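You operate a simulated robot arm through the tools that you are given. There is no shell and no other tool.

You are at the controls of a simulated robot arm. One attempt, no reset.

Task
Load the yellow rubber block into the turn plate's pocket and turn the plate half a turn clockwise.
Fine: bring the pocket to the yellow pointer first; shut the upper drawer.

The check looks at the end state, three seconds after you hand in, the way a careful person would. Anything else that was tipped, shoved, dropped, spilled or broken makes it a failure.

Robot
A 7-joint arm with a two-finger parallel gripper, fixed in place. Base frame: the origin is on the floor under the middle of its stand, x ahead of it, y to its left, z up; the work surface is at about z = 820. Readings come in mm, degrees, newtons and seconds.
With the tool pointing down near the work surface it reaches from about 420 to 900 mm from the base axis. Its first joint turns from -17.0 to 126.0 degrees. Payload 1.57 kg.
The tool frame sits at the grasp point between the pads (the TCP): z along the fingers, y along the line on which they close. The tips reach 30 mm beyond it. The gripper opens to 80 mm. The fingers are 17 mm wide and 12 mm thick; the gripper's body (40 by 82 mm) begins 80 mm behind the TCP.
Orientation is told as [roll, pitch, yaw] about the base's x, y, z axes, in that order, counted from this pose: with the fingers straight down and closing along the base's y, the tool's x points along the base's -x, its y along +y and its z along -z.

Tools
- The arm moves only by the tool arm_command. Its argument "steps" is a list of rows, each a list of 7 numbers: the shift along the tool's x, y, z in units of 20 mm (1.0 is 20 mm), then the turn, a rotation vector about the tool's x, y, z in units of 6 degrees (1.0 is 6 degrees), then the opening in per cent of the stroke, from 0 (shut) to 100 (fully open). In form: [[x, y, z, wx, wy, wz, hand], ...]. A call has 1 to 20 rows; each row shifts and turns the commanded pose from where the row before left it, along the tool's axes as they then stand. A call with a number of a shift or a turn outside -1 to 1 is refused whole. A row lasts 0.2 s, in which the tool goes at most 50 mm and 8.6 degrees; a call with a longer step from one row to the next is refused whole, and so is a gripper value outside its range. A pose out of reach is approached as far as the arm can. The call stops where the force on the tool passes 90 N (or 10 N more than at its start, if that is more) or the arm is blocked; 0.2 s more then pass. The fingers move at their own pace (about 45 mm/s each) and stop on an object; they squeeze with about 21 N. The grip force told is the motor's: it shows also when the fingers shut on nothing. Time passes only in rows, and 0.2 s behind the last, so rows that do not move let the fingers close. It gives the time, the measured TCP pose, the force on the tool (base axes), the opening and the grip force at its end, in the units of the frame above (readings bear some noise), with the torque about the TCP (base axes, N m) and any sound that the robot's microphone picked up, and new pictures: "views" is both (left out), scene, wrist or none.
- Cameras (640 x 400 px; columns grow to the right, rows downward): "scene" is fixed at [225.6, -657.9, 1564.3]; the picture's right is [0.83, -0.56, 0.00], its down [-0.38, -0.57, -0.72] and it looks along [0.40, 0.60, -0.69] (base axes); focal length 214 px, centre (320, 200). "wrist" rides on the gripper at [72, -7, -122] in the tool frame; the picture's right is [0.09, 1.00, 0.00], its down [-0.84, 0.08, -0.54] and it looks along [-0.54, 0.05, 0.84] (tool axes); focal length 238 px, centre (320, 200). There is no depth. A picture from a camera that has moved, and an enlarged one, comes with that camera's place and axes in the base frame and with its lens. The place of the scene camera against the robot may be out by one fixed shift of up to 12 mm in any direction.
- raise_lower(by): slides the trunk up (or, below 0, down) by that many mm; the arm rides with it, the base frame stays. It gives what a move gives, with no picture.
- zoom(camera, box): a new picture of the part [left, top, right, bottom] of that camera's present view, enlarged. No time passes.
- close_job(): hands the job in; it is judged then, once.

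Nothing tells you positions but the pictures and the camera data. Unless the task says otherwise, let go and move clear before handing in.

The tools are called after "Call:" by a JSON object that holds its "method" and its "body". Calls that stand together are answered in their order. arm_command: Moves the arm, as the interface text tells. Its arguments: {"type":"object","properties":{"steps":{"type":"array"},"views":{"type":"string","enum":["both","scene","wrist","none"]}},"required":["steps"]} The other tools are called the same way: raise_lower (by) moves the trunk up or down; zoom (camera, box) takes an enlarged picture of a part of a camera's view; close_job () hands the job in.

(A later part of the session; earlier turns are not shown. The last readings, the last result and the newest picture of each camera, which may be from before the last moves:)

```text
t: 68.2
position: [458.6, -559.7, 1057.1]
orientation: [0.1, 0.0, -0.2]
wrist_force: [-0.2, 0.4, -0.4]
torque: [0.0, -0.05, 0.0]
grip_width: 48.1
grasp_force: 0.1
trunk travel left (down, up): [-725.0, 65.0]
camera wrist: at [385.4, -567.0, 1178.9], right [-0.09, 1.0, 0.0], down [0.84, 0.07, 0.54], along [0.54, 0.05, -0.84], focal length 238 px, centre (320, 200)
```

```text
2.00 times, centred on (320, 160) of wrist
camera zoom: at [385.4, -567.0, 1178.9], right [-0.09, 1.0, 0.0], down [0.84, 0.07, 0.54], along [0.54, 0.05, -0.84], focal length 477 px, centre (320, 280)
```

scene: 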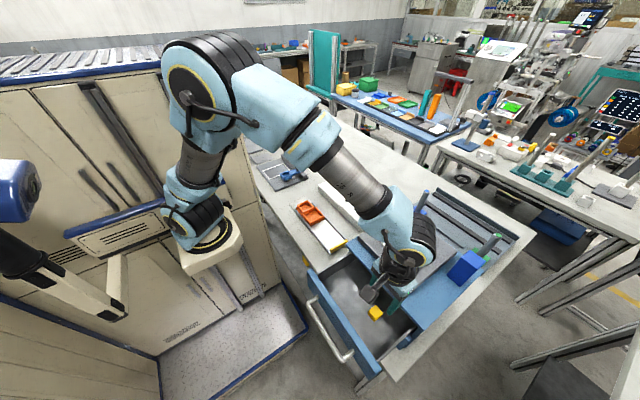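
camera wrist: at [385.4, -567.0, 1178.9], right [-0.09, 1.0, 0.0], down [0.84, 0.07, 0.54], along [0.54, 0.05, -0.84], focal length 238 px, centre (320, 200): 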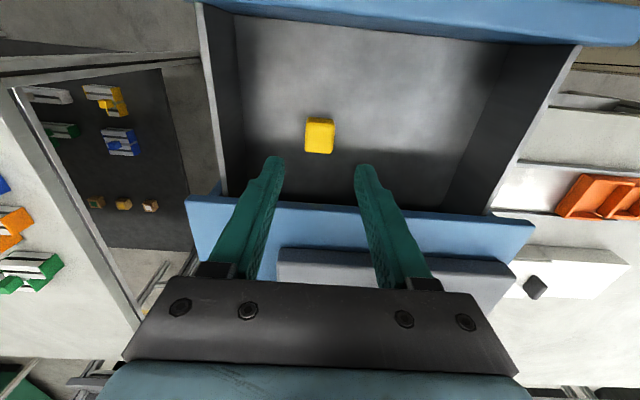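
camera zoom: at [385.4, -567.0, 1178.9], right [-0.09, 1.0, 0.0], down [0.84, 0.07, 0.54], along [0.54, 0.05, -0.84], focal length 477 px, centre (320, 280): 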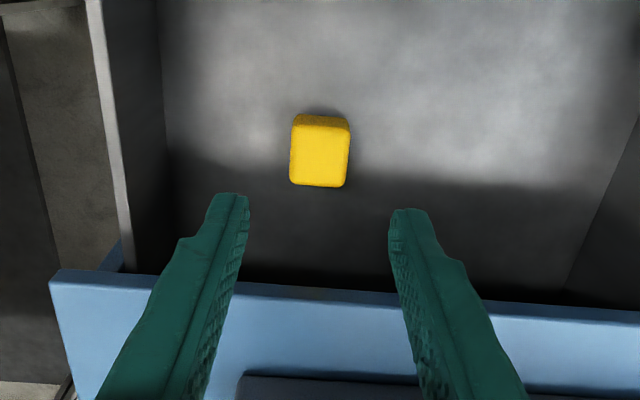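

The block is square to the gripper and centred. I'll lower so that the tips pass beside it.

Call:
{"method": "arm_command", "body": {"steps": [[0, -0.04, 0.9, 0, 0, 0, 60], [0, 0, 0.9, 0, 0, 0, 60], [0, 0, 0.9, 0, 0, 0, 60], [0, 0, 0.7, 0, 0, 0, 60], [0, 0, 0, 0, 0, 0, 60]]}}

Call:
{"method": "zoom", "body": {"camera": "wrist", "box": [220, 80, 420, 280]}}

Call:
{"method": "zoom", "body": {"camera": "scene", "box": [330, 240, 430, 340]}}

```text
t: 69.4
position: [457.6, -560.3, 989.1]
orientation: [0.0, 0.0, -0.1]
wrist_force: [0.1, 0.6, 0.3]
torque: [-0.02, -0.05, 0.0]
grip_width: 48.1
grasp_force: 0.1
trunk travel left (down, up): [-725.0, 65.0]
camera wrist: at [384.8, -567.6, 1111.2], right [-0.09, 1.0, 0.0], down [0.84, 0.08, 0.54], along [0.54, 0.05, -0.84], focal length 238 px, centre (320, 200)
```

scene: 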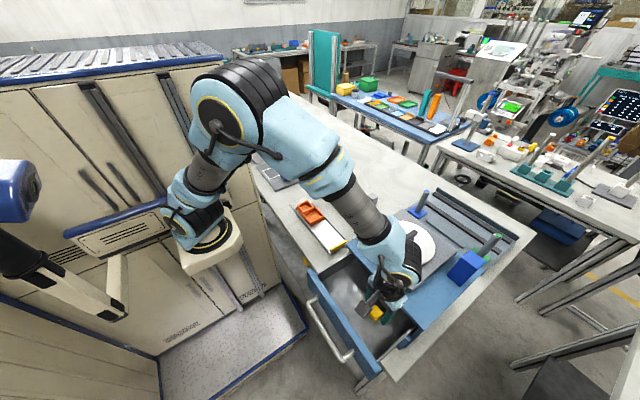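
wrist: 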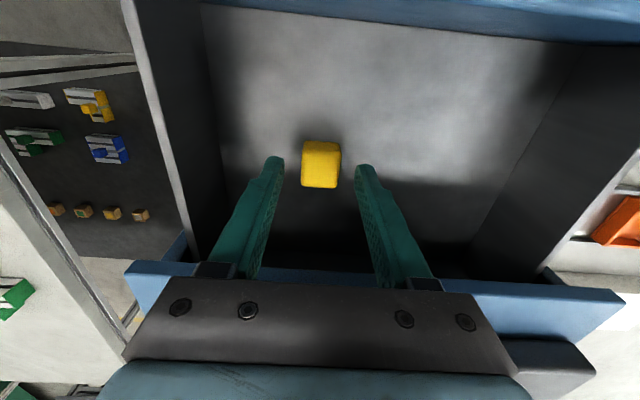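

```text
2.00 times, centred on (320, 180) of wrist
camera zoom: at [384.8, -567.6, 1111.2], right [-0.09, 1.0, 0.0], down [0.84, 0.08, 0.54], along [0.54, 0.05, -0.84], focal length 477 px, centre (320, 240)
```

zoom: 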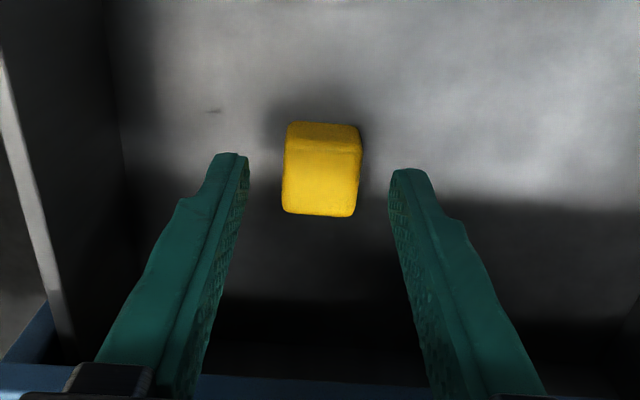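

```text
4.00 times, centred on (380, 290) of scene
camera zoom: at [225.6, -657.9, 1564.3], right [0.83, -0.56, 0.0], down [-0.38, -0.57, -0.72], along [0.4, 0.6, -0.69], focal length 858 px, centre (80, -160)
```

zoom: 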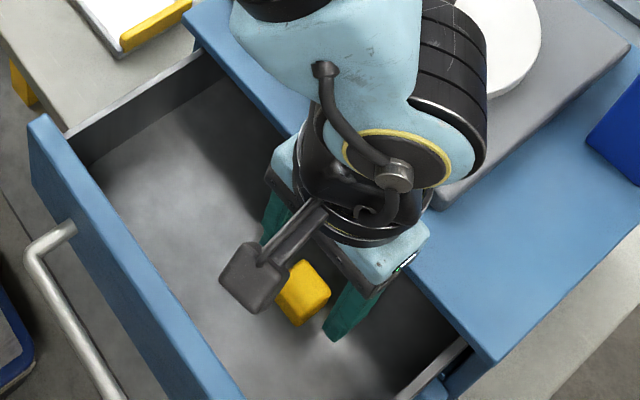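

The block sits between the fingers. I'll go 12 mm lower and compare to pin down its height and centre.

Call:
{"method": "arm_command", "body": {"steps": [[0, 0, 0.6, 0, 0, 0, 60], [0, 0, 0, 0, 0, 0, 60]], "views": "wrist"}}

Call:
{"method": "zoom", "body": {"camera": "wrist", "box": [240, 100, 400, 260]}}

```text
t: 70.0
position: [456.9, -560.5, 978.3]
orientation: [0.0, 0.0, -0.2]
wrist_force: [-0.5, -0.1, -0.1]
torque: [0.02, -0.01, 0.01]
grip_width: 48.1
grasp_force: 0.1
trunk travel left (down, up): [-725.0, 65.0]
camera wrist: at [384.6, -567.6, 1099.3], right [-0.09, 1.0, 0.0], down [0.84, 0.08, 0.54], along [0.54, 0.05, -0.84], focal length 238 px, centre (320, 200)
```

wrist: 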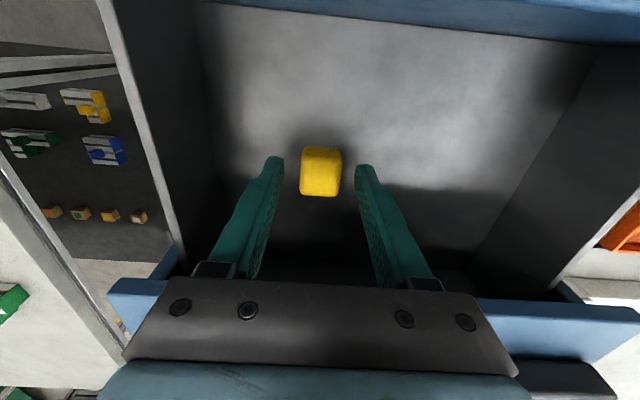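

```text
2.50 times, centred on (320, 180) of wrist
camera zoom: at [384.6, -567.6, 1099.3], right [-0.09, 1.0, 0.0], down [0.84, 0.08, 0.54], along [0.54, 0.05, -0.84], focal length 596 px, centre (320, 250)
```

zoom: 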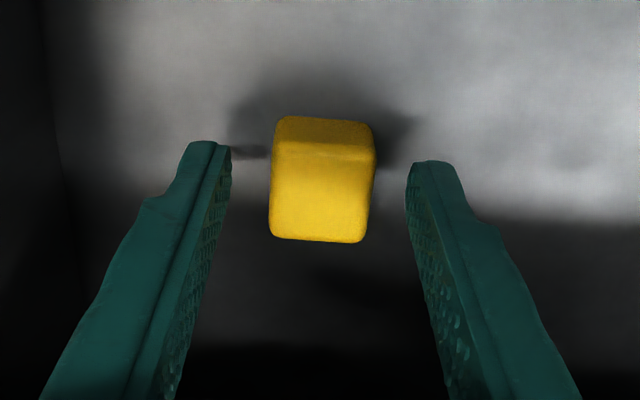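

I'll feel for the drawer floor in small steps beside the block.

Call:
{"method": "arm_command", "body": {"steps": [[0, 0, 0.3, 0, 0, 0, 60], [0, 0, 0.2, 0, 0, 0, 60], [0, 0, 0, 0, 0, 0, 60]], "views": "wrist"}}

Call:
{"method": "zoom", "body": {"camera": "wrist", "box": [240, 100, 400, 260]}}

```text
t: 70.8
position: [456.6, -560.4, 967.5]
orientation: [0.0, -0.1, -0.2]
wrist_force: [-0.8, -0.3, -0.5]
torque: [0.01, -0.01, 0.0]
grip_width: 48.0
grasp_force: 0.0
trunk travel left (down, up): [-725.0, 65.0]
camera wrist: at [384.7, -567.4, 1089.5], right [-0.09, 1.0, 0.0], down [0.84, 0.07, 0.54], along [0.54, 0.05, -0.84], focal length 238 px, centre (320, 200)
```

wrist: 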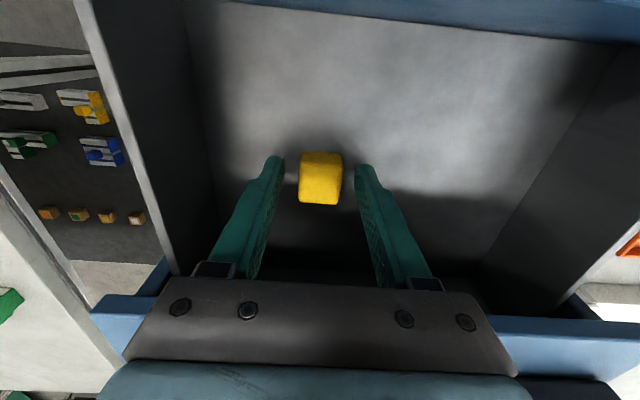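

```text
2.50 times, centred on (320, 180) of wrist
camera zoom: at [384.7, -567.4, 1089.5], right [-0.09, 1.0, 0.0], down [0.84, 0.07, 0.54], along [0.54, 0.05, -0.84], focal length 596 px, centre (320, 250)
```

zoom: 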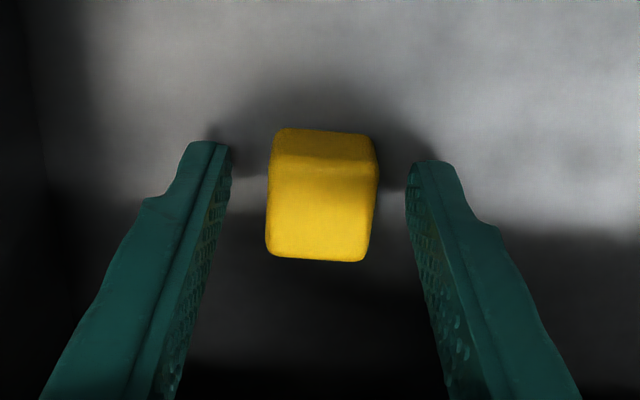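

The tip shadows nearly meet the tips, so the floor is close. Two more 2 mm steps with force check.

Call:
{"method": "arm_command", "body": {"steps": [[0, 0, 0.1, 0, 0, 0, 60], [0, 0, 0, 0, 0, 0, 60]], "views": "none"}}

Call:
{"method": "arm_command", "body": {"steps": [[0, 0, 0.1, 0, 0, 0, 60], [0, 0, 0, 0, 0, 0, 60]], "views": "none"}}

```text
t: 71.4
position: [456.7, -561.6, 966.0]
orientation: [0.0, 0.1, -0.3]
wrist_force: [0.2, 0.8, 0.0]
torque: [-0.01, -0.02, 0.02]
grip_width: 47.9
grasp_force: 0.1
trunk travel left (down, up): [-725.0, 65.0]
```

```text
t: 72.0
position: [457.3, -560.9, 963.0]
orientation: [0.0, 0.1, -0.3]
wrist_force: [0.2, 0.1, 0.4]
torque: [0.0, 0.0, -0.02]
grip_width: 48.0
grasp_force: 0.1
trunk travel left (down, up): [-725.0, 65.0]
```

Call:
{"method": "arm_command", "body": {"steps": [[0, 0, 0.1, 0, 0, 0, 60], [0, 0, 0, 0, 0, 0, 60]], "views": "none"}}

```text
t: 72.6
position: [456.7, -561.4, 964.3]
orientation: [-0.1, -0.1, 0.0]
wrist_force: [-1.1, 0.4, 22.6]
torque: [0.66, 0.1, 0.0]
grip_width: 48.6
grasp_force: 0.5
trunk travel left (down, up): [-725.0, 65.0]
```

The drawer floor is at tip z ≈ 933. I'll lift about 10 mm so the block protrudes below the tips (needed to clear the pocket rim later), then close on it.

Call:
{"method": "arm_command", "body": {"steps": [[0, 0, -0.5, 0, 0, 0, 60], [0, 0, 0, 0, 0, 0, 60], [0, 0, 0, 0, 0, 0, 45], [0, 0, 0, 0, 0, 0, 35], [0, 0, 0, 0, 0, 0, 28], [0, 0, 0, 0, 0, 0, 24], [0, 0, 0, 0, 0, 0, 20], [0, 0, 0, 0, 0, 0, 20]]}}

Call:
{"method": "zoom", "body": {"camera": "wrist", "box": [240, 100, 400, 260]}}

```text
t: 74.4
position: [456.4, -560.8, 972.0]
orientation: [0.0, 0.0, -0.2]
wrist_force: [0.1, 0.1, 0.2]
torque: [-0.01, -0.04, -0.01]
grip_width: 26.8
grasp_force: 20.8
trunk travel left (down, up): [-725.0, 65.0]
camera wrist: at [384.5, -567.7, 1093.3], right [-0.09, 1.0, 0.0], down [0.84, 0.07, 0.54], along [0.54, 0.05, -0.84], focal length 238 px, centre (320, 200)
```

scene: 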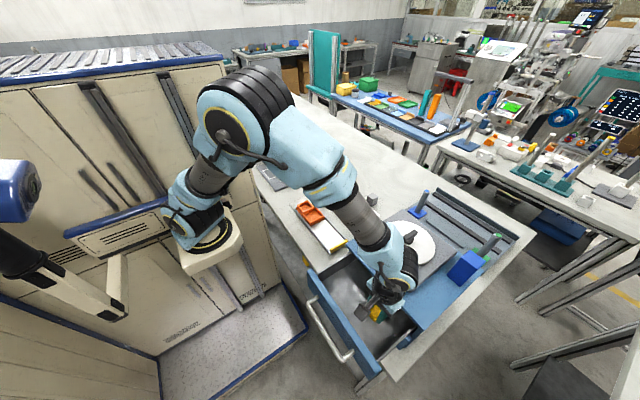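
wrist: 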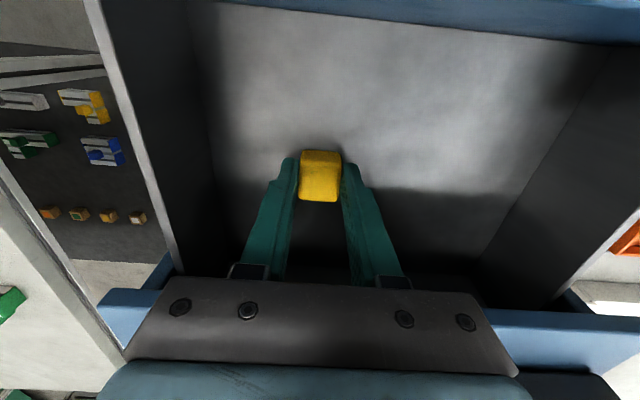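

```text
2.50 times, centred on (320, 180) of wrist
camera zoom: at [384.5, -567.7, 1093.3], right [-0.09, 1.0, 0.0], down [0.84, 0.07, 0.54], along [0.54, 0.05, -0.84], focal length 596 px, centre (320, 250)
```

zoom: 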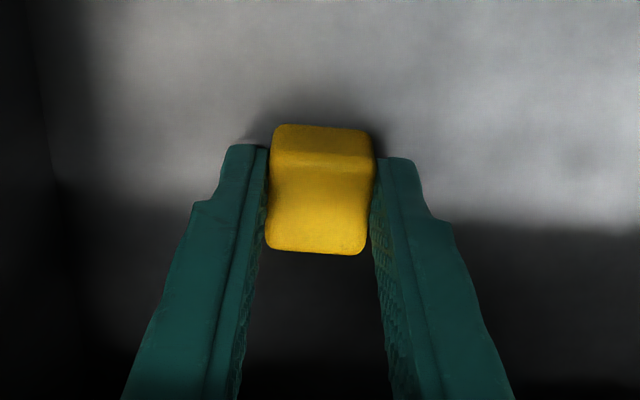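

The block is held (26.8 mm wide, square). I'll lift it straight out of the drawer and carry it over to the pocket at about (582, −488).

Call:
{"method": "arm_command", "body": {"steps": [[0, 0, -0.5, 0, 0, 0, 20], [0, 0, -0.9, 0, 0, 0, 20], [0, 0, -1, 0, 0, 0, 20], [0, 0, -1, 0, 0, 0, 20], [0, 0, -1, 0, 0, 0, 20], [0, 0, -1, 0, 0, 0, 20], [0, 0, -1, 0, 0, 0, 20], [0, 0, -1, 0, 0, 0, 20], [0, 0, -1, 0, 0, 0, 20], [0, 0, -0.6, 0, 0, 0, 20], [0, 0, 0, 0, 0, 0, 20]]}}

Call:
{"method": "arm_command", "body": {"steps": [[-0.8, 0.46, 0, 0, 0, 0, 20], [-0.9, 0.52, 0, 0, 0, 0, 20], [-0.9, 0.52, 0, 0, 0, 0, 20], [-0.9, 0.52, 0, 0, 0, 0, 20], [-0.9, 0.52, 0, 0, 0, 0, 20], [-0.9, 0.52, 0, 0, 0, 0, 20], [-0.8, 0.46, 0, 0, 0, 0, 20], [0, 0, 0, 0, 0, 0, 20]]}}

Call:
{"method": "zoom", "body": {"camera": "wrist", "box": [220, 40, 420, 240]}}

Call:
{"method": "zoom", "body": {"camera": "scene", "box": [340, 190, 460, 280]}}

```text
t: 76.8
position: [456.2, -560.6, 1152.2]
orientation: [0.0, 0.0, -0.2]
wrist_force: [0.6, 0.6, 0.2]
torque: [0.0, -0.02, 0.05]
grip_width: 26.9
grasp_force: 20.8
trunk travel left (down, up): [-725.0, 65.0]
camera wrist: at [384.6, -567.3, 1274.0], right [-0.09, 1.0, 0.0], down [0.84, 0.08, 0.54], along [0.54, 0.05, -0.84], focal length 238 px, centre (320, 200)
```

scene: 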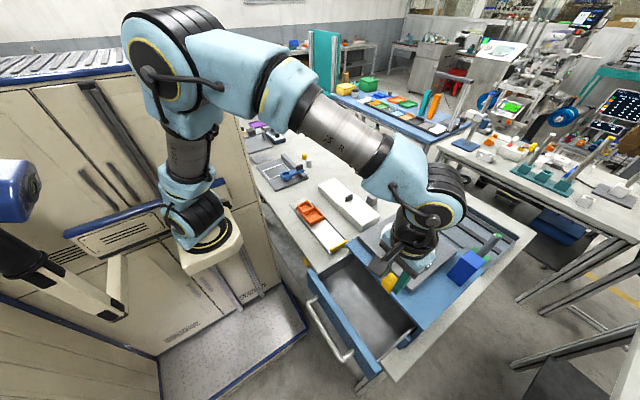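
wrist: 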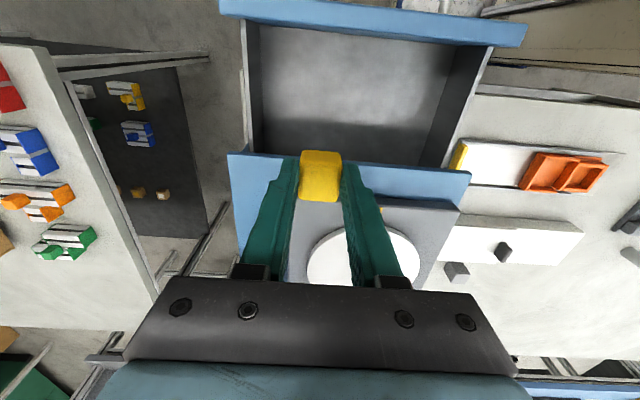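

```text
t: 78.6
position: [579.5, -488.7, 1152.2]
orientation: [0.0, -0.1, -0.2]
wrist_force: [-0.3, -0.2, 0.2]
torque: [0.02, -0.04, 0.01]
grip_width: 27.0
grasp_force: 20.6
trunk travel left (down, up): [-725.0, 65.0]
camera wrist: at [506.9, -496.8, 1273.9], right [-0.09, 1.0, 0.0], down [0.84, 0.07, 0.54], along [0.54, 0.05, -0.84], focal length 238 px, centre (320, 200)
```

scene: 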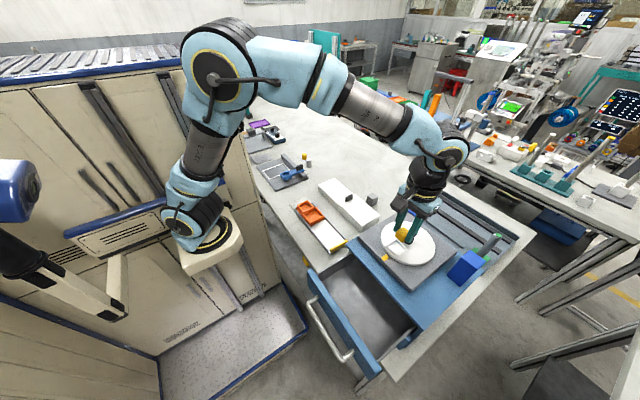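
wrist: 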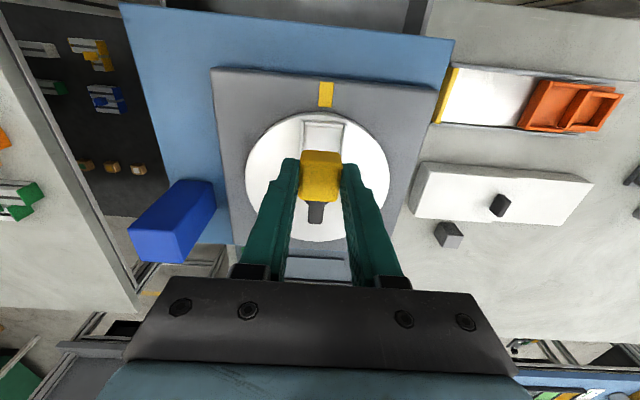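

```text
2.00 times, centred on (320, 140) of wrist
camera zoom: at [506.9, -496.8, 1273.9], right [-0.09, 1.0, 0.0], down [0.84, 0.07, 0.54], along [0.54, 0.05, -0.84], focal length 477 px, centre (320, 320)
```

zoom: 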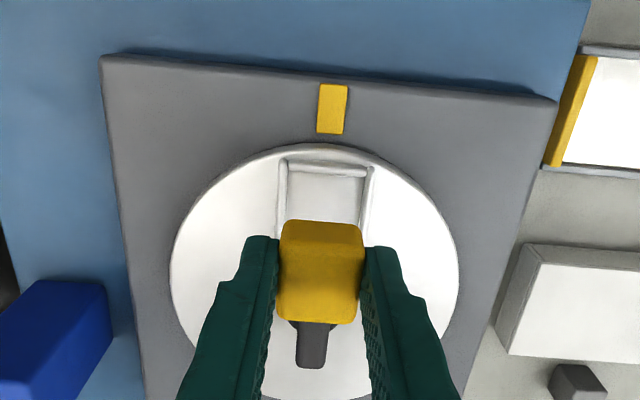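

```text
4.44 times, centred on (400, 235) of scene
camera zoom: at [225.6, -657.9, 1564.3], right [0.83, -0.56, 0.0], down [-0.38, -0.57, -0.72], along [0.4, 0.6, -0.69], focal length 953 px, centre (-36, 44)
```

zoom: 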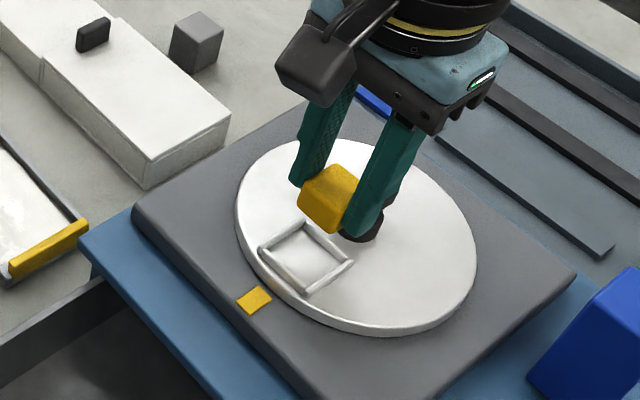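

The pocket lies right below; I need about +2 mm in x. I'll lower until the block is just above the rim and check.

Call:
{"method": "arm_command", "body": {"steps": [[-0.09, -0.01, 0.7, 0, 0, 0, 20], [0, 0, 0.7, 0, 0, 0, 20], [0, 0, 0.6, 0, 0, 0, 20], [0, 0, 0, 0, 0, 0, 20]]}}

Call:
{"method": "zoom", "body": {"camera": "wrist", "box": [240, 80, 400, 240]}}

Call:
{"method": "zoom", "body": {"camera": "scene", "box": [370, 210, 430, 270]}}

```text
t: 79.6
position: [580.2, -490.2, 1111.8]
orientation: [0.0, 0.0, -0.3]
wrist_force: [-0.4, 0.4, -0.5]
torque: [0.03, 0.0, 0.01]
grip_width: 26.9
grasp_force: 20.6
trunk travel left (down, up): [-725.0, 65.0]
camera wrist: at [508.5, -497.8, 1233.6], right [-0.09, 1.0, 0.0], down [0.84, 0.07, 0.54], along [0.54, 0.05, -0.84], focal length 238 px, centre (320, 200)
```

scene: 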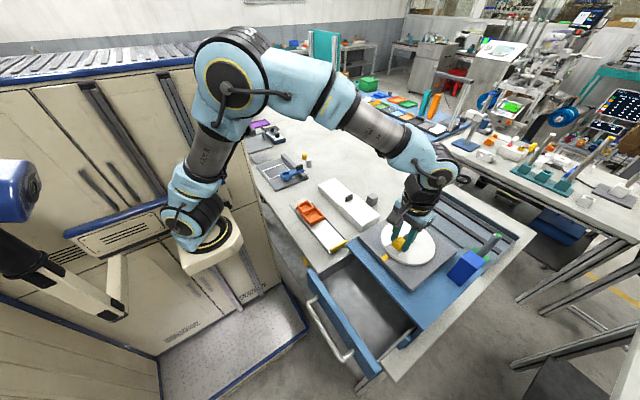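
wrist: 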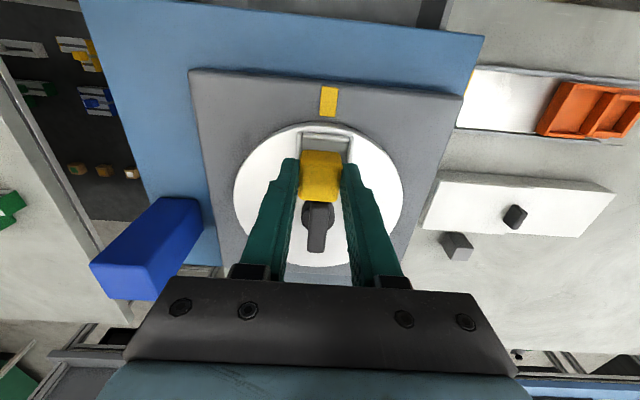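

```text
2.50 times, centred on (320, 160) of wrist
camera zoom: at [508.5, -497.8, 1233.6], right [-0.09, 1.0, 0.0], down [0.84, 0.07, 0.54], along [0.54, 0.05, -0.84], focal length 596 px, centre (320, 300)
```

zoom: 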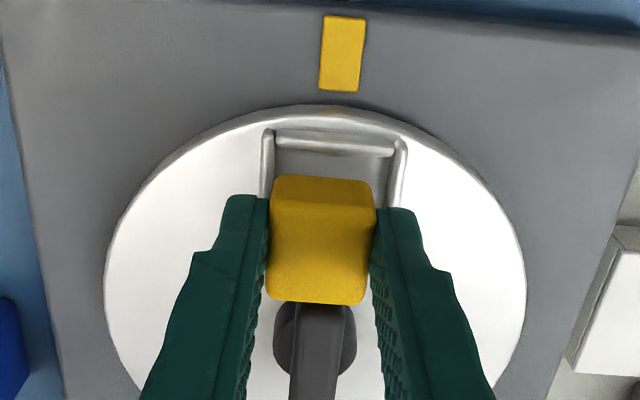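

```text
6.67 times, centred on (400, 240) of scene
camera zoom: at [225.6, -657.9, 1564.3], right [0.83, -0.56, 0.0], down [-0.38, -0.57, -0.72], along [0.4, 0.6, -0.69], focal length 1430 px, centre (-213, -67)
```

zoom: 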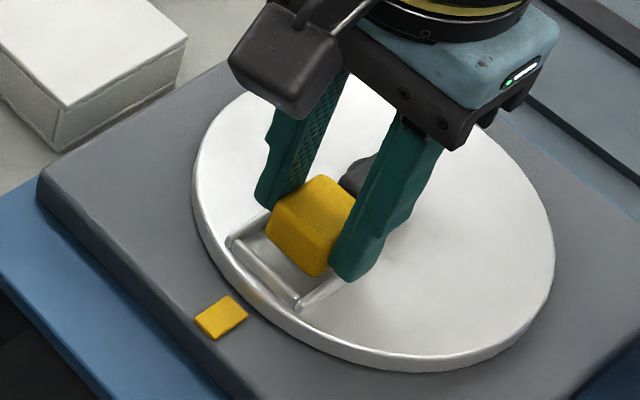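

The block is inside the pocket outline in x and about 2 mm too far −y. I'll correct that and lower in small steps until it rests.

Call:
{"method": "arm_command", "body": {"steps": [[0, 0.11, 0, 0, 0, 0, 20], [0, 0, 0.25, 0, 0, 0, 20], [0, 0, 0.15, 0, 0, 0, 20], [0, 0, 0, 0, 0, 0, 20]]}}

Call:
{"method": "zoom", "body": {"camera": "wrist", "box": [240, 80, 400, 240]}}

Call:
{"method": "zoom", "body": {"camera": "scene", "box": [370, 210, 430, 270]}}

```text
t: 80.6
position: [581.7, -488.9, 1106.5]
orientation: [-0.2, -0.2, -0.2]
wrist_force: [-2.1, -0.3, 27.7]
torque: [-0.01, -0.43, 0.01]
grip_width: 27.4
grasp_force: 20.8
trunk travel left (down, up): [-725.0, 65.0]
camera wrist: at [508.1, -494.8, 1228.0], right [-0.09, 1.0, 0.0], down [0.84, 0.08, 0.54], along [0.54, 0.05, -0.84], focal length 238 px, centre (320, 200)
```

scene: 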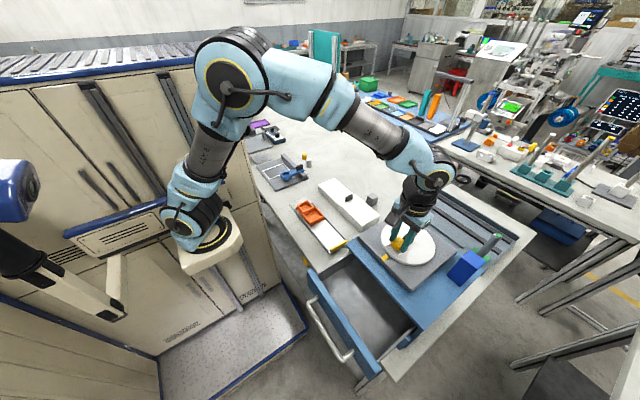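
wrist: 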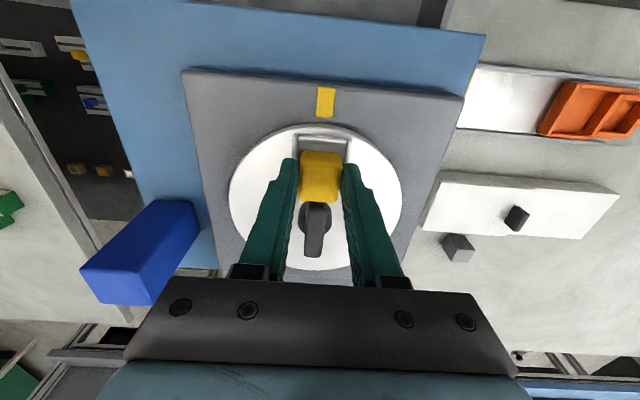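

```text
2.50 times, centred on (320, 160) of wrist
camera zoom: at [508.1, -494.8, 1228.0], right [-0.09, 1.0, 0.0], down [0.84, 0.08, 0.54], along [0.54, 0.05, -0.84], focal length 596 px, centre (320, 300)
```

zoom: 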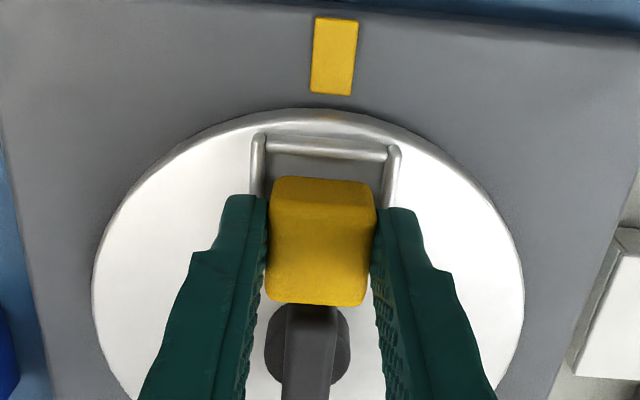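

```text
6.67 times, centred on (400, 240) of scene
camera zoom: at [225.6, -657.9, 1564.3], right [0.83, -0.56, 0.0], down [-0.38, -0.57, -0.72], along [0.4, 0.6, -0.69], focal length 1430 px, centre (-213, -67)
```

zoom: 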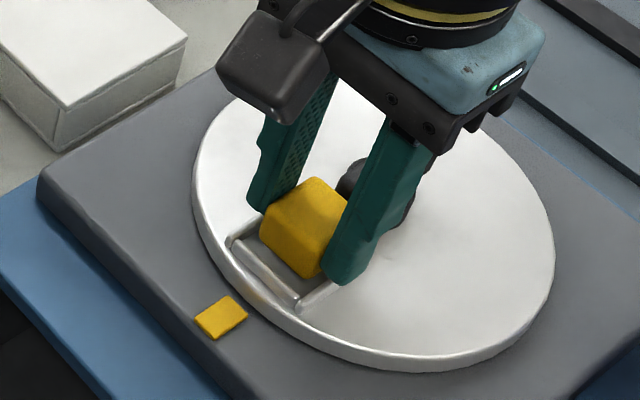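

The block met the inner rim wall (contact about 15 mm toward the handle side). I'll lift 4 mm, shift 3 mm toward the pointer, and try again.

Call:
{"method": "arm_command", "body": {"steps": [[0, 0, -0.25, 0, 0, 0, 20], [0.15, 0, 0, 0, 0, 0, 20], [0, 0, 0.15, 0, 0, 0, 20], [0, 0, 0, 0, 0, 0, 20]], "views": "none"}}

Call:
{"method": "arm_command", "body": {"steps": [[0, 0, 0.1, 0, 0, 0, 20], [0, 0, 0, 0, 0, 0, 20]], "views": "none"}}

```text
t: 81.6
position: [577.2, -488.5, 1105.2]
orientation: [0.0, 0.0, -0.2]
wrist_force: [0.2, 0.3, -0.8]
torque: [0.02, -0.01, 0.01]
grip_width: 27.0
grasp_force: 21.2
trunk travel left (down, up): [-725.0, 65.0]
```

```text
t: 82.2
position: [578.2, -487.6, 1104.4]
orientation: [0.0, -0.1, -0.1]
wrist_force: [-0.2, 0.2, -0.6]
torque: [0.02, -0.01, -0.01]
grip_width: 27.0
grasp_force: 21.4
trunk travel left (down, up): [-725.0, 65.0]
```

No contact now at a lower height, so the block is passing inside the rim. I'll keep lowering gently.

Call:
{"method": "arm_command", "body": {"steps": [[0, 0, 0.08, 0, 0, 0, 20], [0, 0, 0, 0, 0, 0, 20]], "views": "none"}}

Call:
{"method": "arm_command", "body": {"steps": [[0, 0, 0.05, 0, 0, 0, 20], [0, 0, 0, 0, 0, 0, 20]]}}

Call:
{"method": "zoom", "body": {"camera": "scene", "box": [370, 210, 430, 270]}}

Call:
{"method": "zoom", "body": {"camera": "wrist", "box": [240, 80, 400, 240]}}

```text
t: 82.8
position: [577.8, -489.2, 1101.3]
orientation: [0.0, 0.0, -0.2]
wrist_force: [0.5, 0.8, 0.1]
torque: [0.02, -0.02, 0.03]
grip_width: 26.6
grasp_force: 21.0
trunk travel left (down, up): [-725.0, 65.0]
```

```text
t: 83.4
position: [577.8, -488.0, 1102.5]
orientation: [0.0, 0.0, -0.2]
wrist_force: [-0.1, -0.4, -0.5]
torque: [0.01, 0.01, 0.0]
grip_width: 26.9
grasp_force: 21.1
trunk travel left (down, up): [-725.0, 65.0]
camera wrist: at [505.7, -495.4, 1222.7], right [-0.09, 1.0, 0.0], down [0.84, 0.08, 0.54], along [0.54, 0.05, -0.84], focal length 238 px, centre (320, 200)
```

scene: 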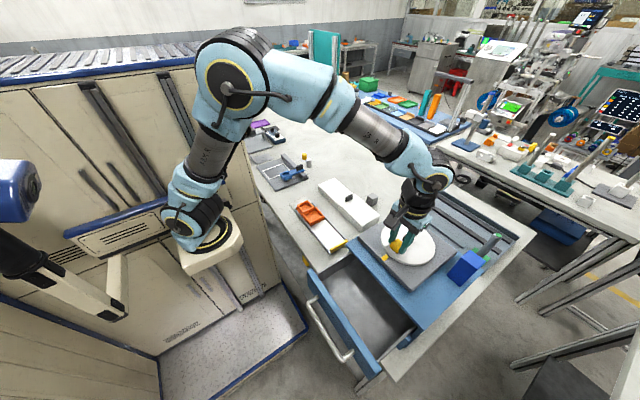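
wrist: 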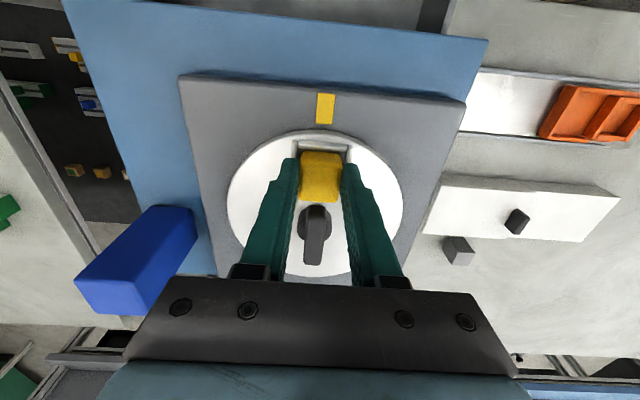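

```text
6.67 times, centred on (400, 240) of scene
camera zoom: at [225.6, -657.9, 1564.3], right [0.83, -0.56, 0.0], down [-0.38, -0.57, -0.72], along [0.4, 0.6, -0.69], focal length 1430 px, centre (-213, -67)
```

zoom: 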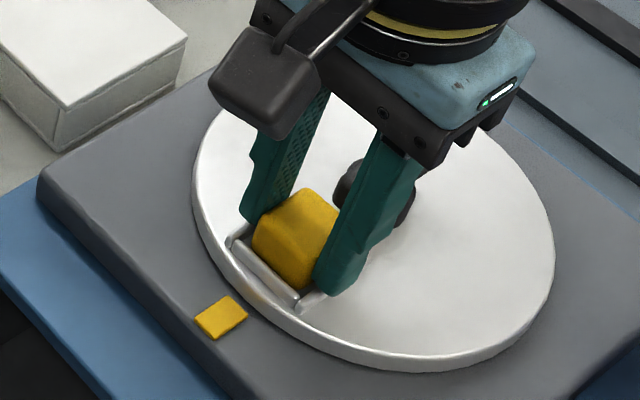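

```text
2.50 times, centred on (320, 160) of wrist
camera zoom: at [505.7, -495.4, 1222.7], right [-0.09, 1.0, 0.0], down [0.84, 0.08, 0.54], along [0.54, 0.05, -0.84], focal length 596 px, centre (320, 300)
```

zoom: 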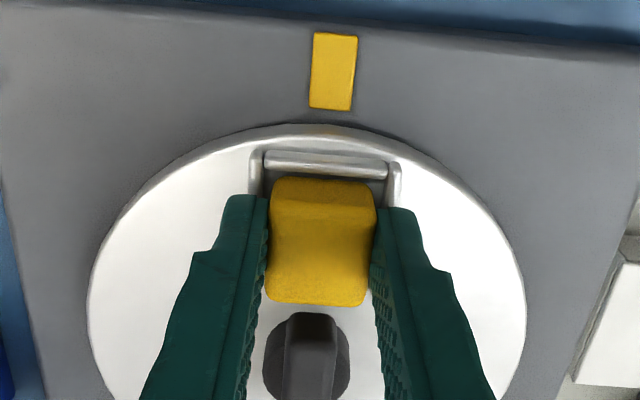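

The block is within the rim on all sides. I'll lower another millimetre or two until it touches.

Call:
{"method": "arm_command", "body": {"steps": [[0, 0, 0.06, 0, 0, 0, 20], [0, 0, 0, 0, 0, 0, 20]], "views": "none"}}

Call:
{"method": "arm_command", "body": {"steps": [[0, 0, 0.05, 0, 0, 0, 20], [0, 0, 0, 0, 0, 0, 20]], "views": "none"}}

```text
t: 84.0
position: [577.1, -489.0, 1100.4]
orientation: [0.0, 0.0, -0.2]
wrist_force: [-0.2, -0.4, 3.6]
torque: [0.07, 0.01, -0.03]
grip_width: 26.9
grasp_force: 21.2
trunk travel left (down, up): [-725.0, 65.0]
```

```text
t: 84.6
position: [577.8, -488.0, 1099.9]
orientation: [-0.1, -0.2, -0.2]
wrist_force: [-1.4, -0.1, 16.1]
torque: [0.26, 0.14, -0.01]
grip_width: 26.7
grasp_force: 20.6
trunk travel left (down, up): [-725.0, 65.0]
```

Contact is felt at the expected height with the block seated. I'll back off half a millimetre, open and rise, then look.

Call:
{"method": "arm_command", "body": {"steps": [[0, 0, -0.04, 0, 0, 0, 20], [0, 0, 0, 0, 0, 0, 30], [0, 0, 0, 0, 0, 0, 40], [0, 0, 0, 0, 0, 0, 50], [0, 0, 0, 0, 0, 0, 50], [0, 0, -0.5, 0, 0, 0, 50], [0, 0, -1, 0, 0, 0, 50], [0, 0, -1, 0, 0, 0, 50], [0, 0, 0, 0, 0, 0, 50]]}}

Call:
{"method": "zoom", "body": {"camera": "scene", "box": [370, 210, 430, 270]}}

Call:
{"method": "zoom", "body": {"camera": "wrist", "box": [240, 80, 400, 240]}}

```text
t: 86.6
position: [578.3, -488.0, 1149.4]
orientation: [0.0, 0.0, -0.1]
wrist_force: [0.6, -0.2, -0.1]
torque: [-0.02, 0.02, 0.04]
grip_width: 40.0
grasp_force: 0.0
trunk travel left (down, up): [-725.0, 65.0]
camera wrist: at [505.5, -495.4, 1270.9], right [-0.09, 1.0, 0.0], down [0.84, 0.08, 0.54], along [0.54, 0.05, -0.84], focal length 238 px, centre (320, 200)
```

scene: 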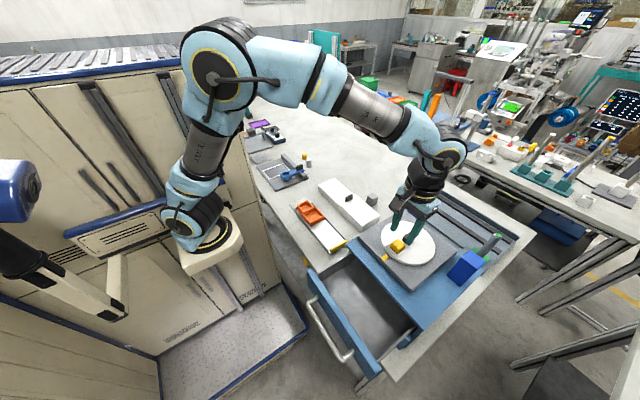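
wrist: 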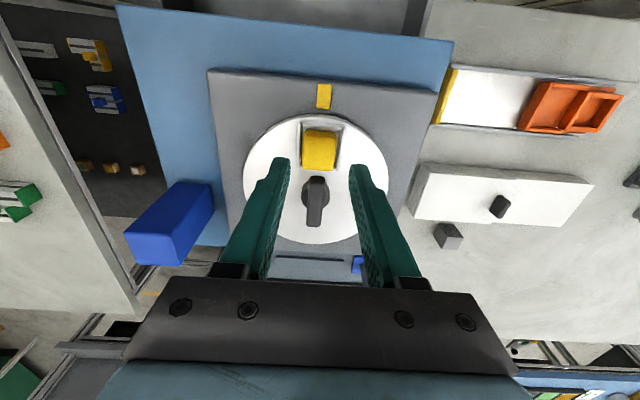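

```text
6.67 times, centred on (400, 240) of scene
camera zoom: at [225.6, -657.9, 1564.3], right [0.83, -0.56, 0.0], down [-0.38, -0.57, -0.72], along [0.4, 0.6, -0.69], focal length 1430 px, centre (-213, -67)
```

zoom: 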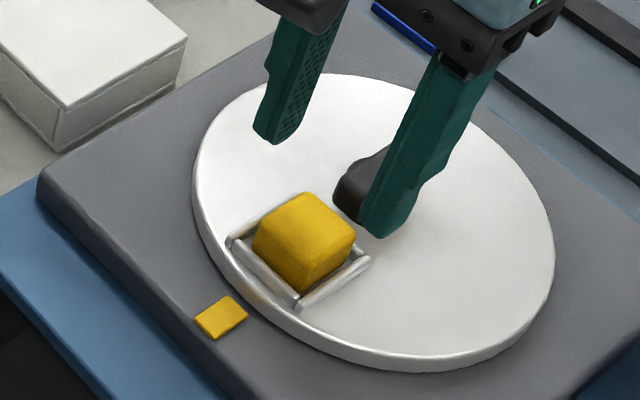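

```text
2.50 times, centred on (320, 160) of wrist
camera zoom: at [505.5, -495.4, 1270.9], right [-0.09, 1.0, 0.0], down [0.84, 0.08, 0.54], along [0.54, 0.05, -0.84], focal length 596 px, centre (320, 300)
```

zoom: 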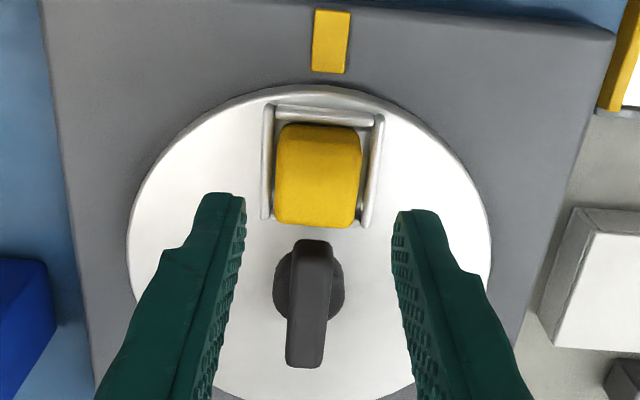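

The block is seated flat in the pocket at the pointer. Next I'll grip the handle again (bar now along x) at yaw 0.

Call:
{"method": "arm_command", "body": {"steps": [[-0.87, 0, 0, 0, 0, 0, 60], [-0.87, 0, 0, 0, 0, 0, 60], [-0.86, 0, 0, 0, 0, 0, 60], [0, 0, 0.7, 0, 0, 0, 60], [0, 0, 0.7, 0, 0, 0, 60], [0, 0, 0.65, 0, 0, 0, 60], [0, 0, 0, 0, 0, 0, 60]]}}

Call:
{"method": "zoom", "body": {"camera": "wrist", "box": [240, 80, 400, 240]}}

```text
t: 88.2
position: [630.3, -486.8, 1108.2]
orientation: [0.0, 0.0, -0.3]
wrist_force: [0.1, -0.3, 0.1]
torque: [0.02, -0.01, -0.03]
grip_width: 48.1
grasp_force: 0.1
trunk travel left (down, up): [-725.0, 65.0]
camera wrist: at [557.6, -495.1, 1229.9], right [-0.09, 1.0, 0.0], down [0.84, 0.07, 0.54], along [0.54, 0.05, -0.84], focal length 238 px, centre (320, 200)
```

scene: 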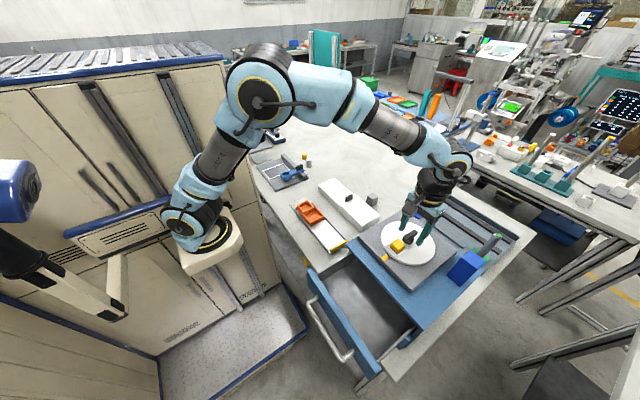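
wrist: 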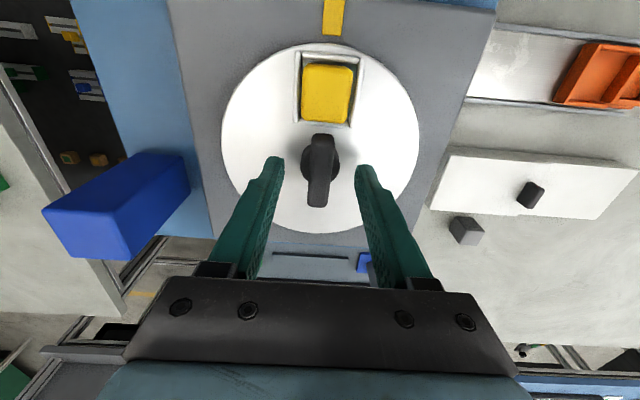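

```text
2.50 times, centred on (320, 160) of wrist
camera zoom: at [557.6, -495.1, 1229.9], right [-0.09, 1.0, 0.0], down [0.84, 0.07, 0.54], along [0.54, 0.05, -0.84], focal length 596 px, centre (320, 300)
```

zoom: 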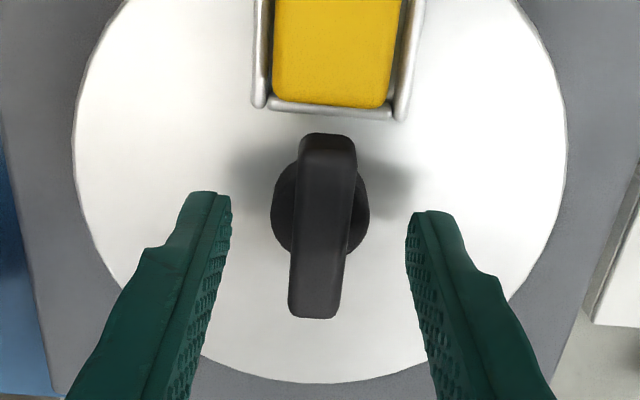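

The handle is centred between the fingers. Closing on the bar and starting the clockwise turn.

Call:
{"method": "arm_command", "body": {"steps": [[0, 0, 0, 0, 0, 0, 45], [0, 0, 0, 0, 0, 0, 30], [0, 0, 0, 0, 0, 0, 15], [0, 0, 0, 0, 0, 0, 0], [0, 0, 0, 0, 0, 0, 0], [0, 0, 0, 0, 0, 0, 0], [0, 0, 0, 0, 0, 0.4, 0], [0, 0, 0, 0, 0, 0.7, 0], [0, 0, 0, 0, 0, 0.7, 0], [0, 0, 0, 0, 0, 0.7, 0]]}}

Call:
{"method": "zoom", "body": {"camera": "wrist", "box": [220, 30, 420, 230]}}

Call:
{"method": "zoom", "body": {"camera": "scene", "box": [360, 200, 460, 280]}}

```text
t: 90.4
position: [630.2, -488.6, 1108.1]
orientation: [0.0, 0.0, -15.2]
wrist_force: [-3.9, 4.2, -2.1]
torque: [-0.24, -0.77, 0.04]
grip_width: 14.8
grasp_force: 31.0
trunk travel left (down, up): [-725.0, 65.0]
camera wrist: at [558.4, -476.3, 1230.3], right [0.17, 0.99, 0.0], down [0.83, -0.14, 0.54], along [0.53, -0.09, -0.84], focal length 238 px, centre (320, 200)
```

scene: 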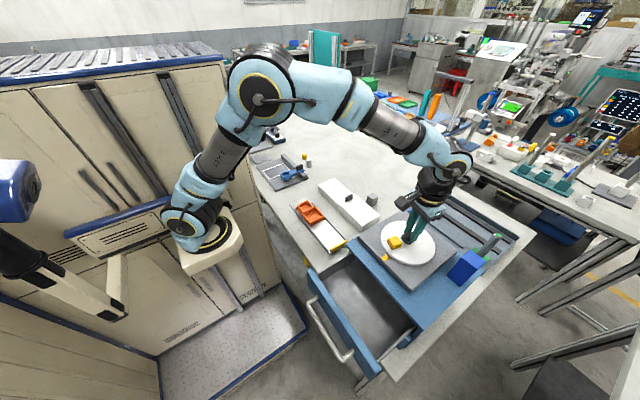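
wrist: 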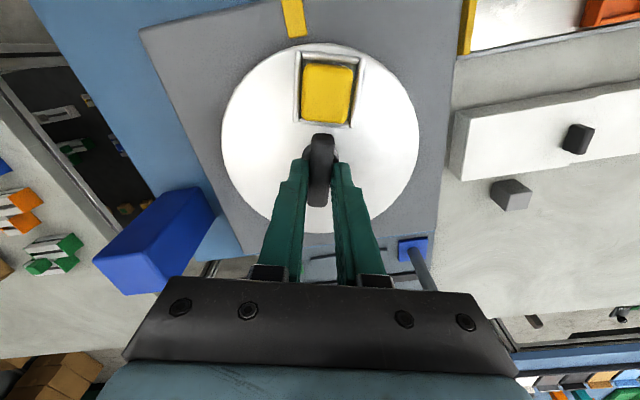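

```text
2.00 times, centred on (320, 130) of wrist
camera zoom: at [558.4, -476.3, 1230.3], right [0.17, 0.99, 0.0], down [0.83, -0.14, 0.54], along [0.53, -0.09, -0.84], focal length 477 px, centre (320, 340)
```

zoom: 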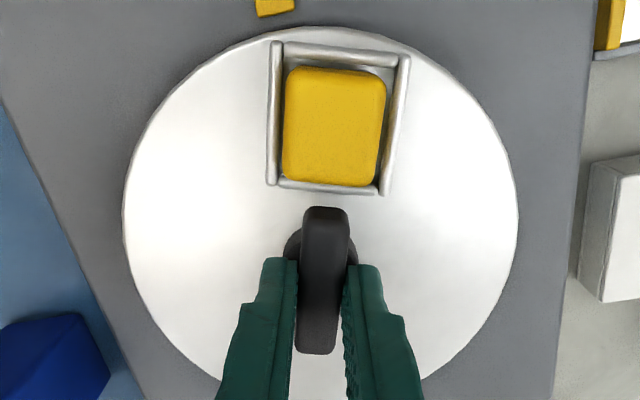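

```text
5.00 times, centred on (410, 240) of scene
camera zoom: at [225.6, -657.9, 1564.3], right [0.83, -0.56, 0.0], down [-0.38, -0.57, -0.72], along [0.4, 0.6, -0.69], focal length 1072 px, centre (-130, 0)
```

zoom: 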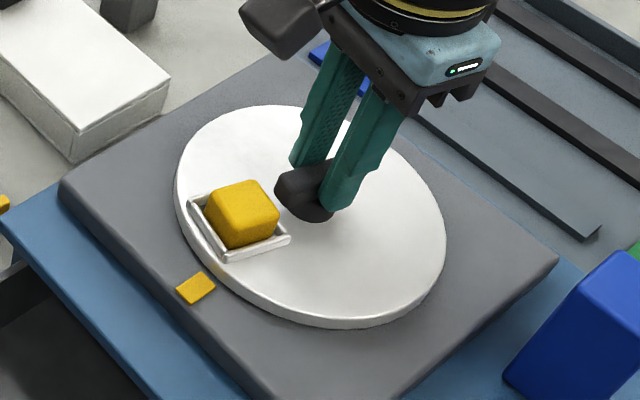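

The plate turns clockwise with the block riding in the pocket. I'll continue to yaw −90.

Call:
{"method": "arm_command", "body": {"steps": [[0, 0, 0, 0, 0, 0.8, 0], [0, 0, 0, 0, 0, 0.8, 0], [0, 0, 0, 0, 0, 0.8, 0], [0, 0, 0, 0, 0, 0.8, 0], [0, 0, 0, 0, 0, 0.8, 0], [0, 0, 0, 0, 0, 0.8, 0], [0, 0, 0, 0, 0, 0.8, 0], [0, 0, 0, 0, 0, 0.8, 0], [0, 0, 0, 0, 0, 0.8, 0], [0, 0, 0, 0, 0, 0.8, 0], [0, 0, 0, 0, 0, 0.8, 0], [0, 0, 0, 0, 0, 0.8, 0], [0, 0, 0, 0, 0, 0.8, 0], [0, 0, 0, 0, 0, 0.8, 0], [0, 0, 0, 0, 0, 0.8, 0], [0, 0, 0, 0, 0, 0.5, 0], [0, 0, 0, 0, 0, 0, 0]]}}

Call:
{"method": "zoom", "body": {"camera": "scene", "box": [360, 200, 460, 280]}}

```text
t: 94.0
position: [629.9, -489.3, 1107.6]
orientation: [0.0, 0.1, -90.2]
wrist_force: [-8.6, 8.6, -11.2]
torque: [0.02, 0.14, 0.01]
grip_width: 15.2
grasp_force: 31.1
trunk travel left (down, up): [-725.0, 65.0]
camera wrist: at [623.2, -416.9, 1230.3], right [1.0, 0.09, 0.0], down [0.07, -0.84, 0.54], along [0.05, -0.54, -0.84], focal length 238 px, centre (320, 200)
```

scene: 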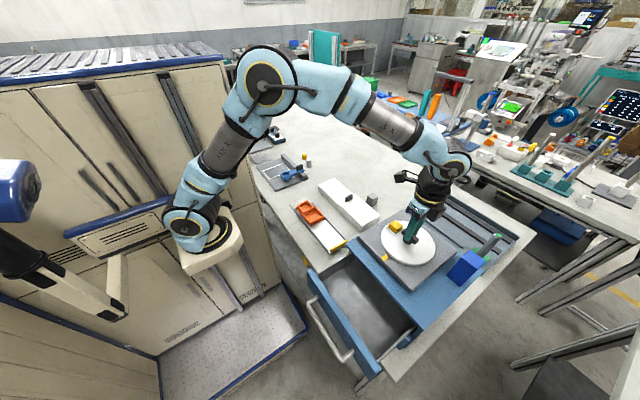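
wrist: 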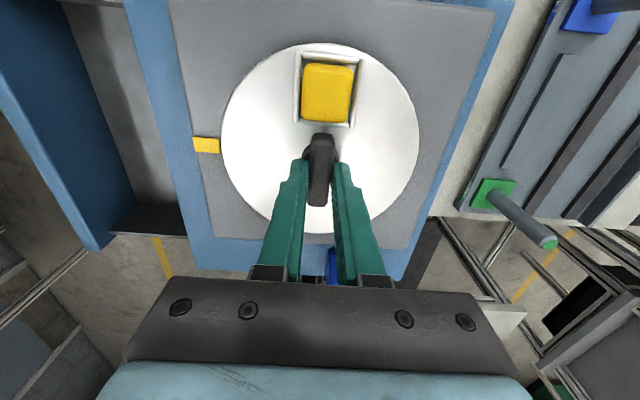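

```text
5.00 times, centred on (410, 240) of scene
camera zoom: at [225.6, -657.9, 1564.3], right [0.83, -0.56, 0.0], down [-0.38, -0.57, -0.72], along [0.4, 0.6, -0.69], focal length 1072 px, centre (-130, 0)
```

zoom: 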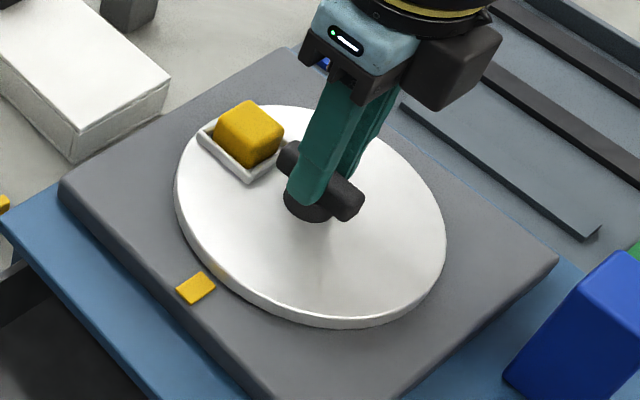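

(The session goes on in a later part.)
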